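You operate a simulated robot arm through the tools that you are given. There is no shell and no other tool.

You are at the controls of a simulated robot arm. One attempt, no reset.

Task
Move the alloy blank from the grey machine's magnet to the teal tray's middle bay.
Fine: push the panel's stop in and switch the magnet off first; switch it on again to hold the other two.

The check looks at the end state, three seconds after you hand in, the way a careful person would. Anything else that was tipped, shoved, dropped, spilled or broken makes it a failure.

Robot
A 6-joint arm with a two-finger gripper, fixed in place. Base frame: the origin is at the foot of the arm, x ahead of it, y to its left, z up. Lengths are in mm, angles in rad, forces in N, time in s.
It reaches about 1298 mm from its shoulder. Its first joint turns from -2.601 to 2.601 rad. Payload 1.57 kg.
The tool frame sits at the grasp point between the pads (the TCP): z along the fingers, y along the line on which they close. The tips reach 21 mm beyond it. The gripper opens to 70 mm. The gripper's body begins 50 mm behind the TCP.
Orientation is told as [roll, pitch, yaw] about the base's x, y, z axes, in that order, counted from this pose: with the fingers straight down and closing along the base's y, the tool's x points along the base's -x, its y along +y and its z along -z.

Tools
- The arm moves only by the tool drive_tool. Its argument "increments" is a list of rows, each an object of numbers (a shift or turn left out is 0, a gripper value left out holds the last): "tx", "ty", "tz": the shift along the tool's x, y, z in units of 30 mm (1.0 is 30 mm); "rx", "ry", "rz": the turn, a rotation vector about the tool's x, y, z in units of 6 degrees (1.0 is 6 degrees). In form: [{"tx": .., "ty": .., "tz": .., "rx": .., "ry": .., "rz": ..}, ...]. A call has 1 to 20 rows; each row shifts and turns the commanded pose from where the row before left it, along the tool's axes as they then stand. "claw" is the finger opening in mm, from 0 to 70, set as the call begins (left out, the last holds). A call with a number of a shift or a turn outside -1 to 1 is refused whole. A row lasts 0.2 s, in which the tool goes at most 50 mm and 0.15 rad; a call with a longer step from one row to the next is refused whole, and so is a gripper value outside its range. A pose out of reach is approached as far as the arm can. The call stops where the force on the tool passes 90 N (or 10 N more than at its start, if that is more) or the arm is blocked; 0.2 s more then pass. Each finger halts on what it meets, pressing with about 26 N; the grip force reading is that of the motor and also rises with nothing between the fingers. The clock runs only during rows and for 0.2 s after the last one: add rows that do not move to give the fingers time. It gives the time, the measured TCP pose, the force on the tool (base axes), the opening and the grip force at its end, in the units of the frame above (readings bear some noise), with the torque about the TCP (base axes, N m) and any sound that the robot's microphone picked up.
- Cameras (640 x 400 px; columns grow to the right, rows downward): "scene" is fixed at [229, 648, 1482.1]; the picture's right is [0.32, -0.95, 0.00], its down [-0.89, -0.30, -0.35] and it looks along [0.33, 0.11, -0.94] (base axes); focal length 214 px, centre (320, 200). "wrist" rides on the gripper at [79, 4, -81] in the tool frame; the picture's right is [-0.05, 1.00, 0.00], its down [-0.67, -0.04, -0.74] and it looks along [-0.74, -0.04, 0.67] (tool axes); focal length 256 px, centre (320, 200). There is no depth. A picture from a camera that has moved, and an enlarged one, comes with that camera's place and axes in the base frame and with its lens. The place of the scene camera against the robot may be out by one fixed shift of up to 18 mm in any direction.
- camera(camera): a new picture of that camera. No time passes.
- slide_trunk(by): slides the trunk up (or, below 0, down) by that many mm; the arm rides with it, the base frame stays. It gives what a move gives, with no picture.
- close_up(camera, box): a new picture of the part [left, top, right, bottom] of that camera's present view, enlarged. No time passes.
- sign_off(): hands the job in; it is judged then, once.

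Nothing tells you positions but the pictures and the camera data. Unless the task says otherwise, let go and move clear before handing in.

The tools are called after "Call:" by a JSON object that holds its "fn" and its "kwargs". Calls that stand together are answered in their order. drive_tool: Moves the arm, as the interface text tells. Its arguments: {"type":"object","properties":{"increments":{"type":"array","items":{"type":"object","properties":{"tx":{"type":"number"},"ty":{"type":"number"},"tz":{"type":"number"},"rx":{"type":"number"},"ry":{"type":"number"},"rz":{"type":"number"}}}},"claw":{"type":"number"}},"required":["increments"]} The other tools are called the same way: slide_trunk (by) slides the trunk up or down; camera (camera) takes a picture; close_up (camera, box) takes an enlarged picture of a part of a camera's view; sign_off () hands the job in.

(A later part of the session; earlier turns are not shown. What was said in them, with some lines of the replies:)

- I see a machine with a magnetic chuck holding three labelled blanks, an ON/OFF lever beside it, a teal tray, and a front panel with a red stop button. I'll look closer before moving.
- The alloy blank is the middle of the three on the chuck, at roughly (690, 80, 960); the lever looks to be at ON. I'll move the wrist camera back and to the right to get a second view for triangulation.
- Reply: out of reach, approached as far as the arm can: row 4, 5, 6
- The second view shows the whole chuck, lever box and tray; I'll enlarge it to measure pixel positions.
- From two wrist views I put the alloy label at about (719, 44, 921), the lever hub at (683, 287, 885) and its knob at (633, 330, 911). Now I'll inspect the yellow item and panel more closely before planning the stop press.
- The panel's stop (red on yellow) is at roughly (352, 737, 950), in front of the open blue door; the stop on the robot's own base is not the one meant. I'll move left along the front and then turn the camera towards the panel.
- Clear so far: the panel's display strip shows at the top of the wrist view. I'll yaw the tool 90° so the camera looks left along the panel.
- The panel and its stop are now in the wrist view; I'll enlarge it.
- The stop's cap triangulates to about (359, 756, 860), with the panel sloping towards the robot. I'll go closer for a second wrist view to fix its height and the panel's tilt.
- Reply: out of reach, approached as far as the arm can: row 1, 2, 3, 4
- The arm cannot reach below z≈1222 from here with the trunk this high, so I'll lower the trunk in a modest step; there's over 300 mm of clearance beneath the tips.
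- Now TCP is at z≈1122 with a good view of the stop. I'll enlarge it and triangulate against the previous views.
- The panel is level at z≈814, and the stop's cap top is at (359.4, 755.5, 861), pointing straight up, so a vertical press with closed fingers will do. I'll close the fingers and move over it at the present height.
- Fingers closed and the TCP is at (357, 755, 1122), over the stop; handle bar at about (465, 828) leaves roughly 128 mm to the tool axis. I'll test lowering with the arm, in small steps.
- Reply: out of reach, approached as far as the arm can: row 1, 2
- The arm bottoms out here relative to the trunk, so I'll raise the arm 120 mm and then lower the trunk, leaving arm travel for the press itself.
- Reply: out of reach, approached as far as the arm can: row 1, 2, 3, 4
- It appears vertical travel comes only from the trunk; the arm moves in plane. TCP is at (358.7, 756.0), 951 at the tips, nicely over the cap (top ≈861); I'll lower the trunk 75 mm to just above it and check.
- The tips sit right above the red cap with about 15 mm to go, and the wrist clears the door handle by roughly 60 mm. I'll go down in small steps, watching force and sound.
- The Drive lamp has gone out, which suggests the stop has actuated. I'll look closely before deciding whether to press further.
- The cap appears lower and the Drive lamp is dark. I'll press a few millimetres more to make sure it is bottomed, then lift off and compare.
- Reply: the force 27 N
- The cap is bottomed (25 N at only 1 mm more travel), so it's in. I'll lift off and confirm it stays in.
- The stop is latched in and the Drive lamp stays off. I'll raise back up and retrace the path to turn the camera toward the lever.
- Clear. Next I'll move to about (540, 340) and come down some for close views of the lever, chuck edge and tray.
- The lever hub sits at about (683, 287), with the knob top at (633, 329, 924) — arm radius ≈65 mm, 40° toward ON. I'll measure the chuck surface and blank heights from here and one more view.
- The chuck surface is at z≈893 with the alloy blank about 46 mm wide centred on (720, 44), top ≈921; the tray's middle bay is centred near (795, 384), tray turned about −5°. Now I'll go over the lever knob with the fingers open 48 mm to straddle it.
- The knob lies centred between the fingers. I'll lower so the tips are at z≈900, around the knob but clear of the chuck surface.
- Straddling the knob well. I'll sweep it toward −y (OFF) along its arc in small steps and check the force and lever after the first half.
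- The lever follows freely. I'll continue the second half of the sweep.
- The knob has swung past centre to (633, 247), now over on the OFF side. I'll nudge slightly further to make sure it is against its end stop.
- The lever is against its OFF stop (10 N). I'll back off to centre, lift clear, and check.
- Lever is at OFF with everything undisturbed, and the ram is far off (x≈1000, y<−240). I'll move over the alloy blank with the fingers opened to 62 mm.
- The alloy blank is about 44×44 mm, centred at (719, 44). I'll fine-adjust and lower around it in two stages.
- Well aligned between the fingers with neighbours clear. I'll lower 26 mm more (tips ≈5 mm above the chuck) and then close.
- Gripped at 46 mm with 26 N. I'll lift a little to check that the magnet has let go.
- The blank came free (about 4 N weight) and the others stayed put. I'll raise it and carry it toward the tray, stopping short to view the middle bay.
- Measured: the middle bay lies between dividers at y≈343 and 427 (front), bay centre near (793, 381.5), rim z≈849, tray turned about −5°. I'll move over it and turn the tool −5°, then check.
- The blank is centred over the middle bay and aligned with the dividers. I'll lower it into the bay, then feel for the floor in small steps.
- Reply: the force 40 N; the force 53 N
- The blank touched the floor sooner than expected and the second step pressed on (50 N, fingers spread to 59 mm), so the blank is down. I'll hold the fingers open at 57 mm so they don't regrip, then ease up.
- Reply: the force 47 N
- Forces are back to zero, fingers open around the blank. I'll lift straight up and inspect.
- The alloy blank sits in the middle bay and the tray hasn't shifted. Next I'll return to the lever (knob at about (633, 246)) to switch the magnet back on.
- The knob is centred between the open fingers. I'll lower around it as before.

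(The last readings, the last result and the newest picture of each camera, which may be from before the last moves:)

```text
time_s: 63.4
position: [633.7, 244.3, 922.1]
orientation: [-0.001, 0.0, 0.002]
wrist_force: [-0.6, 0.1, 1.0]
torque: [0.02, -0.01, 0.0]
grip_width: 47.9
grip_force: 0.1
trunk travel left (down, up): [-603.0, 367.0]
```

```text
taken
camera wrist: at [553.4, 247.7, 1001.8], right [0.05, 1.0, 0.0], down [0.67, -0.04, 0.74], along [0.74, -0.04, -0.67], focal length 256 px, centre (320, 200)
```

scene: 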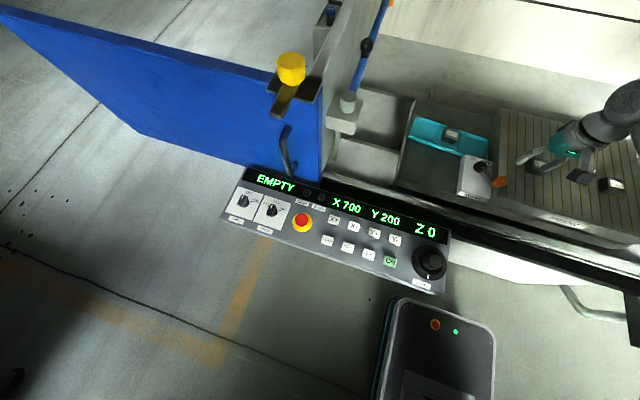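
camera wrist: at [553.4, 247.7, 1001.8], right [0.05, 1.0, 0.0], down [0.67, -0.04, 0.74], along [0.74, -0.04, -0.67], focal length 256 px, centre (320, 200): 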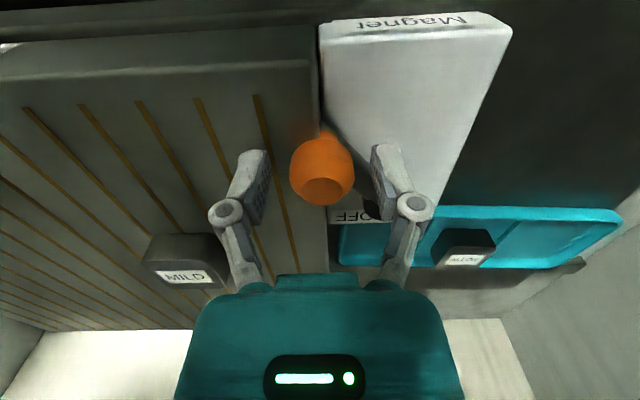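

Now sweep it back toward +y (ON) along the same arc.

Call:
{"fn": "drive_tool", "kwargs": {"increments": [{"ty": 0.33}, {"tx": 0.23, "ty": 0.33}, {"tx": 0.15, "ty": 0.33}, {"tx": 0.09, "ty": 0.33}, {"tx": 0.04, "ty": 0.33}]}}

Call:
{"fn": "camera", "kwargs": {"camera": "wrist"}}

Call:
{"fn": "drive_tool", "kwargs": {"increments": [{"tx": -0.02, "ty": 0.33}, {"tx": -0.07, "ty": 0.33}, {"tx": -0.13, "ty": 0.33}, {"tx": -0.2, "ty": 0.33}, {"tx": -0.1, "ty": 0.2}, {"ty": 0.1}, {}]}}

Call:
{"fn": "camera", "kwargs": {"camera": "wrist"}}

```text
time_s: 64.6
position: [617.5, 295.3, 921.8]
orientation: [0.0, 0.0, 0.002]
wrist_force: [-0.4, -0.5, 0.6]
torque: [0.0, 0.0, -0.03]
grip_width: 49.1
grip_force: 0.8
trunk travel left (down, up): [-603.0, 367.0]
```

```text
taken
camera wrist: at [538.3, 297.4, 1001.8], right [0.05, 1.0, 0.0], down [0.67, -0.04, 0.75], along [0.74, -0.04, -0.67], focal length 256 px, centre (320, 200)
```

wrist: 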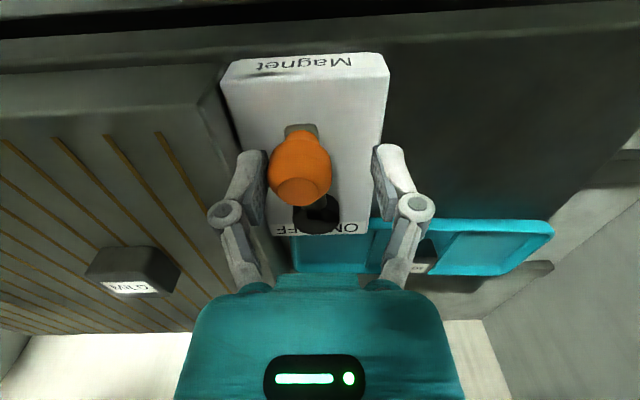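

```text
time_s: 66.2
position: [632.7, 342.0, 921.2]
orientation: [0.0, 0.0, 0.0]
wrist_force: [0.8, -7.8, -2.9]
torque: [-0.04, -0.05, 0.0]
grip_width: 51.7
grip_force: 2.5
trunk travel left (down, up): [-603.0, 367.0]
```

```text
taken
camera wrist: at [554.0, 344.6, 1001.8], right [0.05, 1.0, 0.0], down [0.67, -0.04, 0.74], along [0.74, -0.04, -0.67], focal length 256 px, centre (320, 200)
```

wrist: 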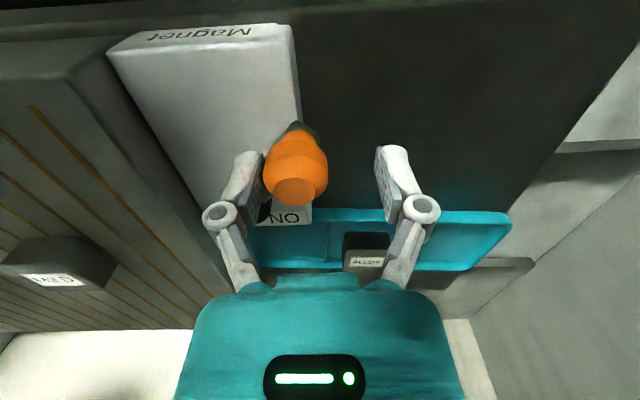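

The lever is against its ON stop (about 8 N). I'll back off, lift clear, and look everything over.

Call:
{"fn": "drive_tool", "kwargs": {"increments": [{"ty": -0.2}, {"ty": -0.2}, {}]}}

Call:
{"fn": "slide_trunk", "kwargs": {"by": 180}}

Call:
{"fn": "drive_tool", "kwargs": {"increments": [{"tx": 1}, {"tx": 1}, {"tx": 1}, {}]}}

Call:
{"fn": "camera", "kwargs": {"camera": "wrist"}}

Call:
{"fn": "camera", "kwargs": {"camera": "scene"}}

```text
time_s: 67.0
position: [634.2, 331.0, 921.7]
orientation: [0.0, 0.0, 0.001]
wrist_force: [-0.8, 0.9, 0.0]
torque: [0.03, 0.0, 0.02]
grip_width: 47.8
grip_force: 0.2
trunk travel left (down, up): [-603.0, 367.0]
```

```text
time_s: 69.0
position: [634.4, 331.0, 1101.5]
orientation: [0.001, -0.001, 0.001]
wrist_force: [-0.3, -0.1, 0.3]
torque: [-0.02, -0.01, -0.01]
grip_width: 48.0
grip_force: 0.1
trunk travel left (down, up): [-783.0, 187.0]
```

```text
time_s: 70.0
position: [543.5, 330.3, 1101.5]
orientation: [0.0, -0.001, 0.0]
wrist_force: [0.0, 0.3, 0.0]
torque: [-0.02, 0.0, 0.02]
grip_width: 48.2
grip_force: 0.1
trunk travel left (down, up): [-783.0, 187.0]
```

```text
taken
camera wrist: at [464.6, 333.3, 1181.8], right [0.05, 1.0, 0.0], down [0.67, -0.04, 0.74], along [0.74, -0.04, -0.67], focal length 256 px, centre (320, 200)
```

wrist: 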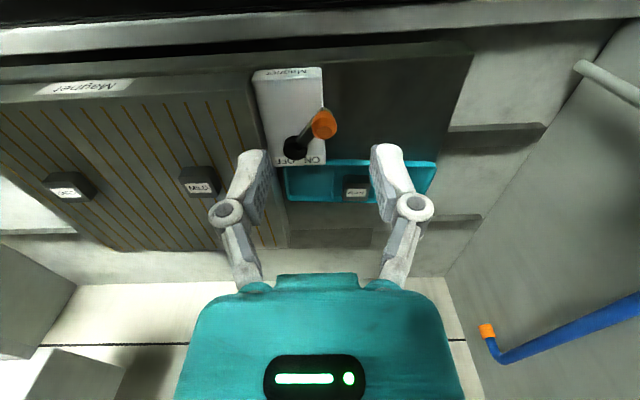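

```text
taken
```

scene: 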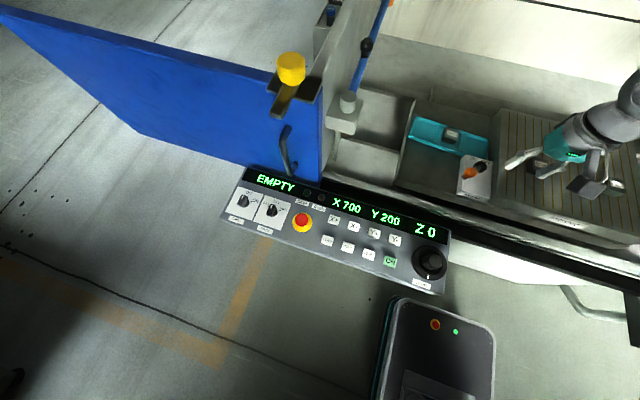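

Lever is back at ON, the blank is in the bay, and the stop is still in with the Drive lamp off. I'll move clear and inspect the blank and tray in detail before handing in.

Call:
{"fn": "close_up", "kwargs": {"camera": "wrist", "box": [260, 140, 452, 260]}}

Call:
{"fn": "slide_trunk", "kwargs": {"by": 120}}

Call:
{"fn": "drive_tool", "kwargs": {"increments": [{"ty": 1}, {"ty": 1}, {"ty": 1}, {"ty": 1}, {"ty": 1}, {"tx": 1}, {"tx": 1}, {}]}}

Call:
{"fn": "camera", "kwargs": {"camera": "wrist"}}

Call:
{"fn": "close_up", "kwargs": {"camera": "wrist", "box": [190, 110, 350, 210]}}

Call:
{"fn": "close_up", "kwargs": {"camera": "scene", "box": [396, 90, 524, 170]}}

Call:
{"fn": "close_up", "kwargs": {"camera": "scene", "box": [210, 150, 460, 306]}}

Call:
{"fn": "close_up", "kwargs": {"camera": "scene", "box": [440, 90, 640, 215]}}

```text
3.33 times, centred on (356, 200) of wrist
camera zoom: at [464.6, 333.3, 1181.8], right [0.05, 1.0, 0.0], down [0.67, -0.04, 0.74], along [0.74, -0.04, -0.67], focal length 853 px, centre (200, 200)
```

zoom: 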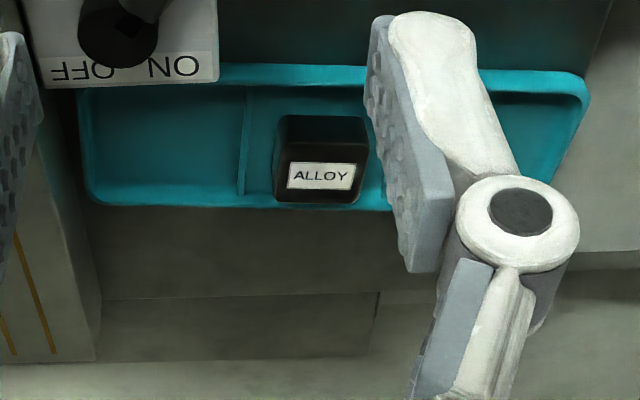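

```text
time_s: 71.5
position: [543.6, 328.7, 1221.6]
orientation: [0.0, 0.002, 0.0]
wrist_force: [-0.1, -0.4, 0.2]
torque: [0.01, 0.01, -0.01]
grip_width: 48.0
grip_force: 0.1
trunk travel left (down, up): [-903.0, 67.0]
```

```text
time_s: 73.3
position: [484.0, 480.8, 1220.7]
orientation: [-0.002, 0.0, 0.0]
wrist_force: [-0.3, 0.6, 0.4]
torque: [-0.01, 0.02, -0.01]
grip_width: 48.2
grip_force: 0.0
trunk travel left (down, up): [-903.0, 67.0]
```

```text
taken
camera wrist: at [403.8, 484.0, 1301.7], right [0.05, 1.0, 0.0], down [0.67, -0.04, 0.74], along [0.74, -0.04, -0.67], focal length 256 px, centre (320, 200)
```

wrist: 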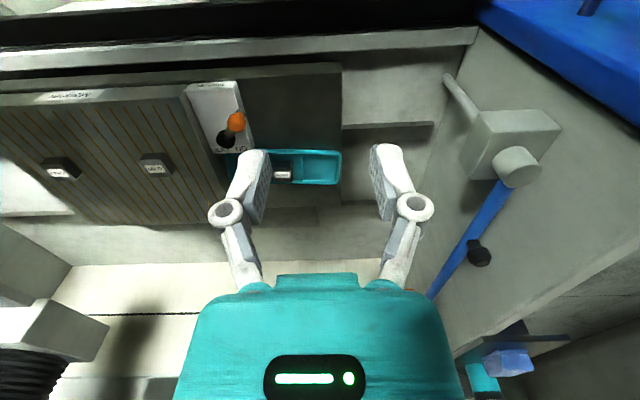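

```text
4.00 times, centred on (270, 160) of wrist
camera zoom: at [403.8, 484.0, 1301.7], right [0.05, 1.0, 0.0], down [0.67, -0.04, 0.74], along [0.74, -0.04, -0.67], focal length 1024 px, centre (520, 360)
```

zoom: 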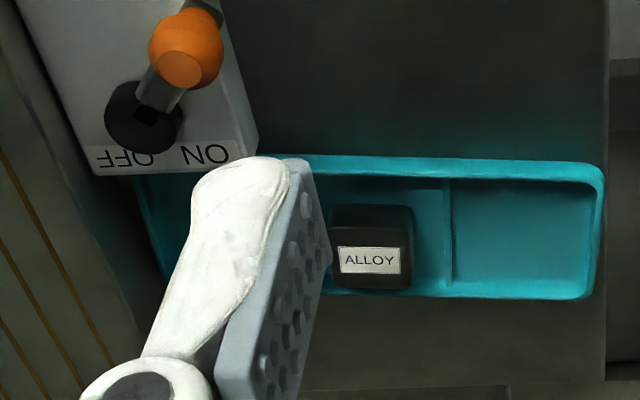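

```text
5.00 times, centred on (460, 130) of scene
camera zoom: at [229.0, 648.0, 1482.1], right [0.32, -0.95, 0.0], down [-0.89, -0.3, -0.35], along [0.33, 0.11, -0.94], focal length 1072 px, centre (-380, 550)
```

zoom: 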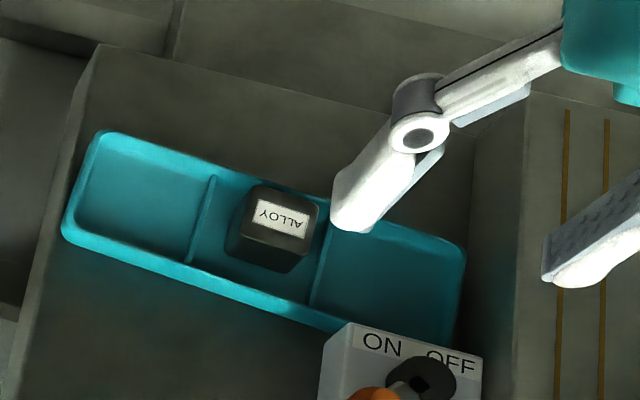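

```text
2.56 times, centred on (335, 228) of scene
camera zoom: at [229.0, 648.0, 1482.1], right [0.32, -0.95, 0.0], down [-0.89, -0.3, -0.35], along [0.33, 0.11, -0.94], focal length 549 px, centre (282, 128)
```

zoom: 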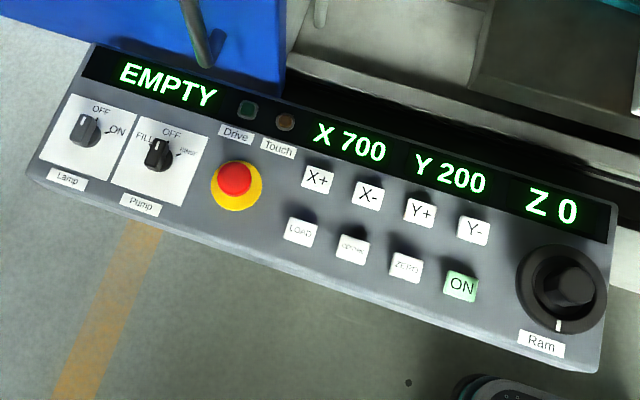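

```text
3.20 times, centred on (540, 152) of scene
camera zoom: at [229.0, 648.0, 1482.1], right [0.32, -0.95, 0.0], down [-0.89, -0.3, -0.35], along [0.33, 0.11, -0.94], focal length 686 px, centre (-384, 352)
```

zoom: 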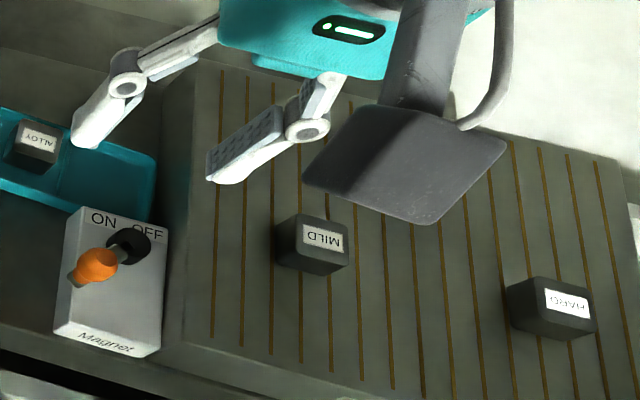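

All is as wanted: the alloy blank lies flat in the middle bay, MILD and HARD are untouched on the chuck, the lever is at ON, and the stop is in with the Drive lamp off. The arm is clear, so I'm handing in.

Call:
{"fn": "sign_off", "kwargs": {}}

```text
The job is handed in.
```

The alloy blank is now in the middle bay of the teal tray, and I've handed the job in; no verdict has come back yet. The closing pictures show:

- **Stop:** it is pushed in and staying in, and the panel's Drive lamp is dark.
- **Magnet:** I switched it off before lifting the blank and switched it back on afterwards. The lever rests against its ON stop.
- **Other two blanks:** MILD and HARD look unmoved on the chuck.
- **Placing the blank:** it met the tray floor sooner than I expected. A second lowering step pressed at about 50 N and spread the fingers to 59 mm before I eased off. The blank lies flat, and the tray shows no visible shift beyond a pixel or so at one corner.
- **Arm:** it let go and moved clear before handing in.
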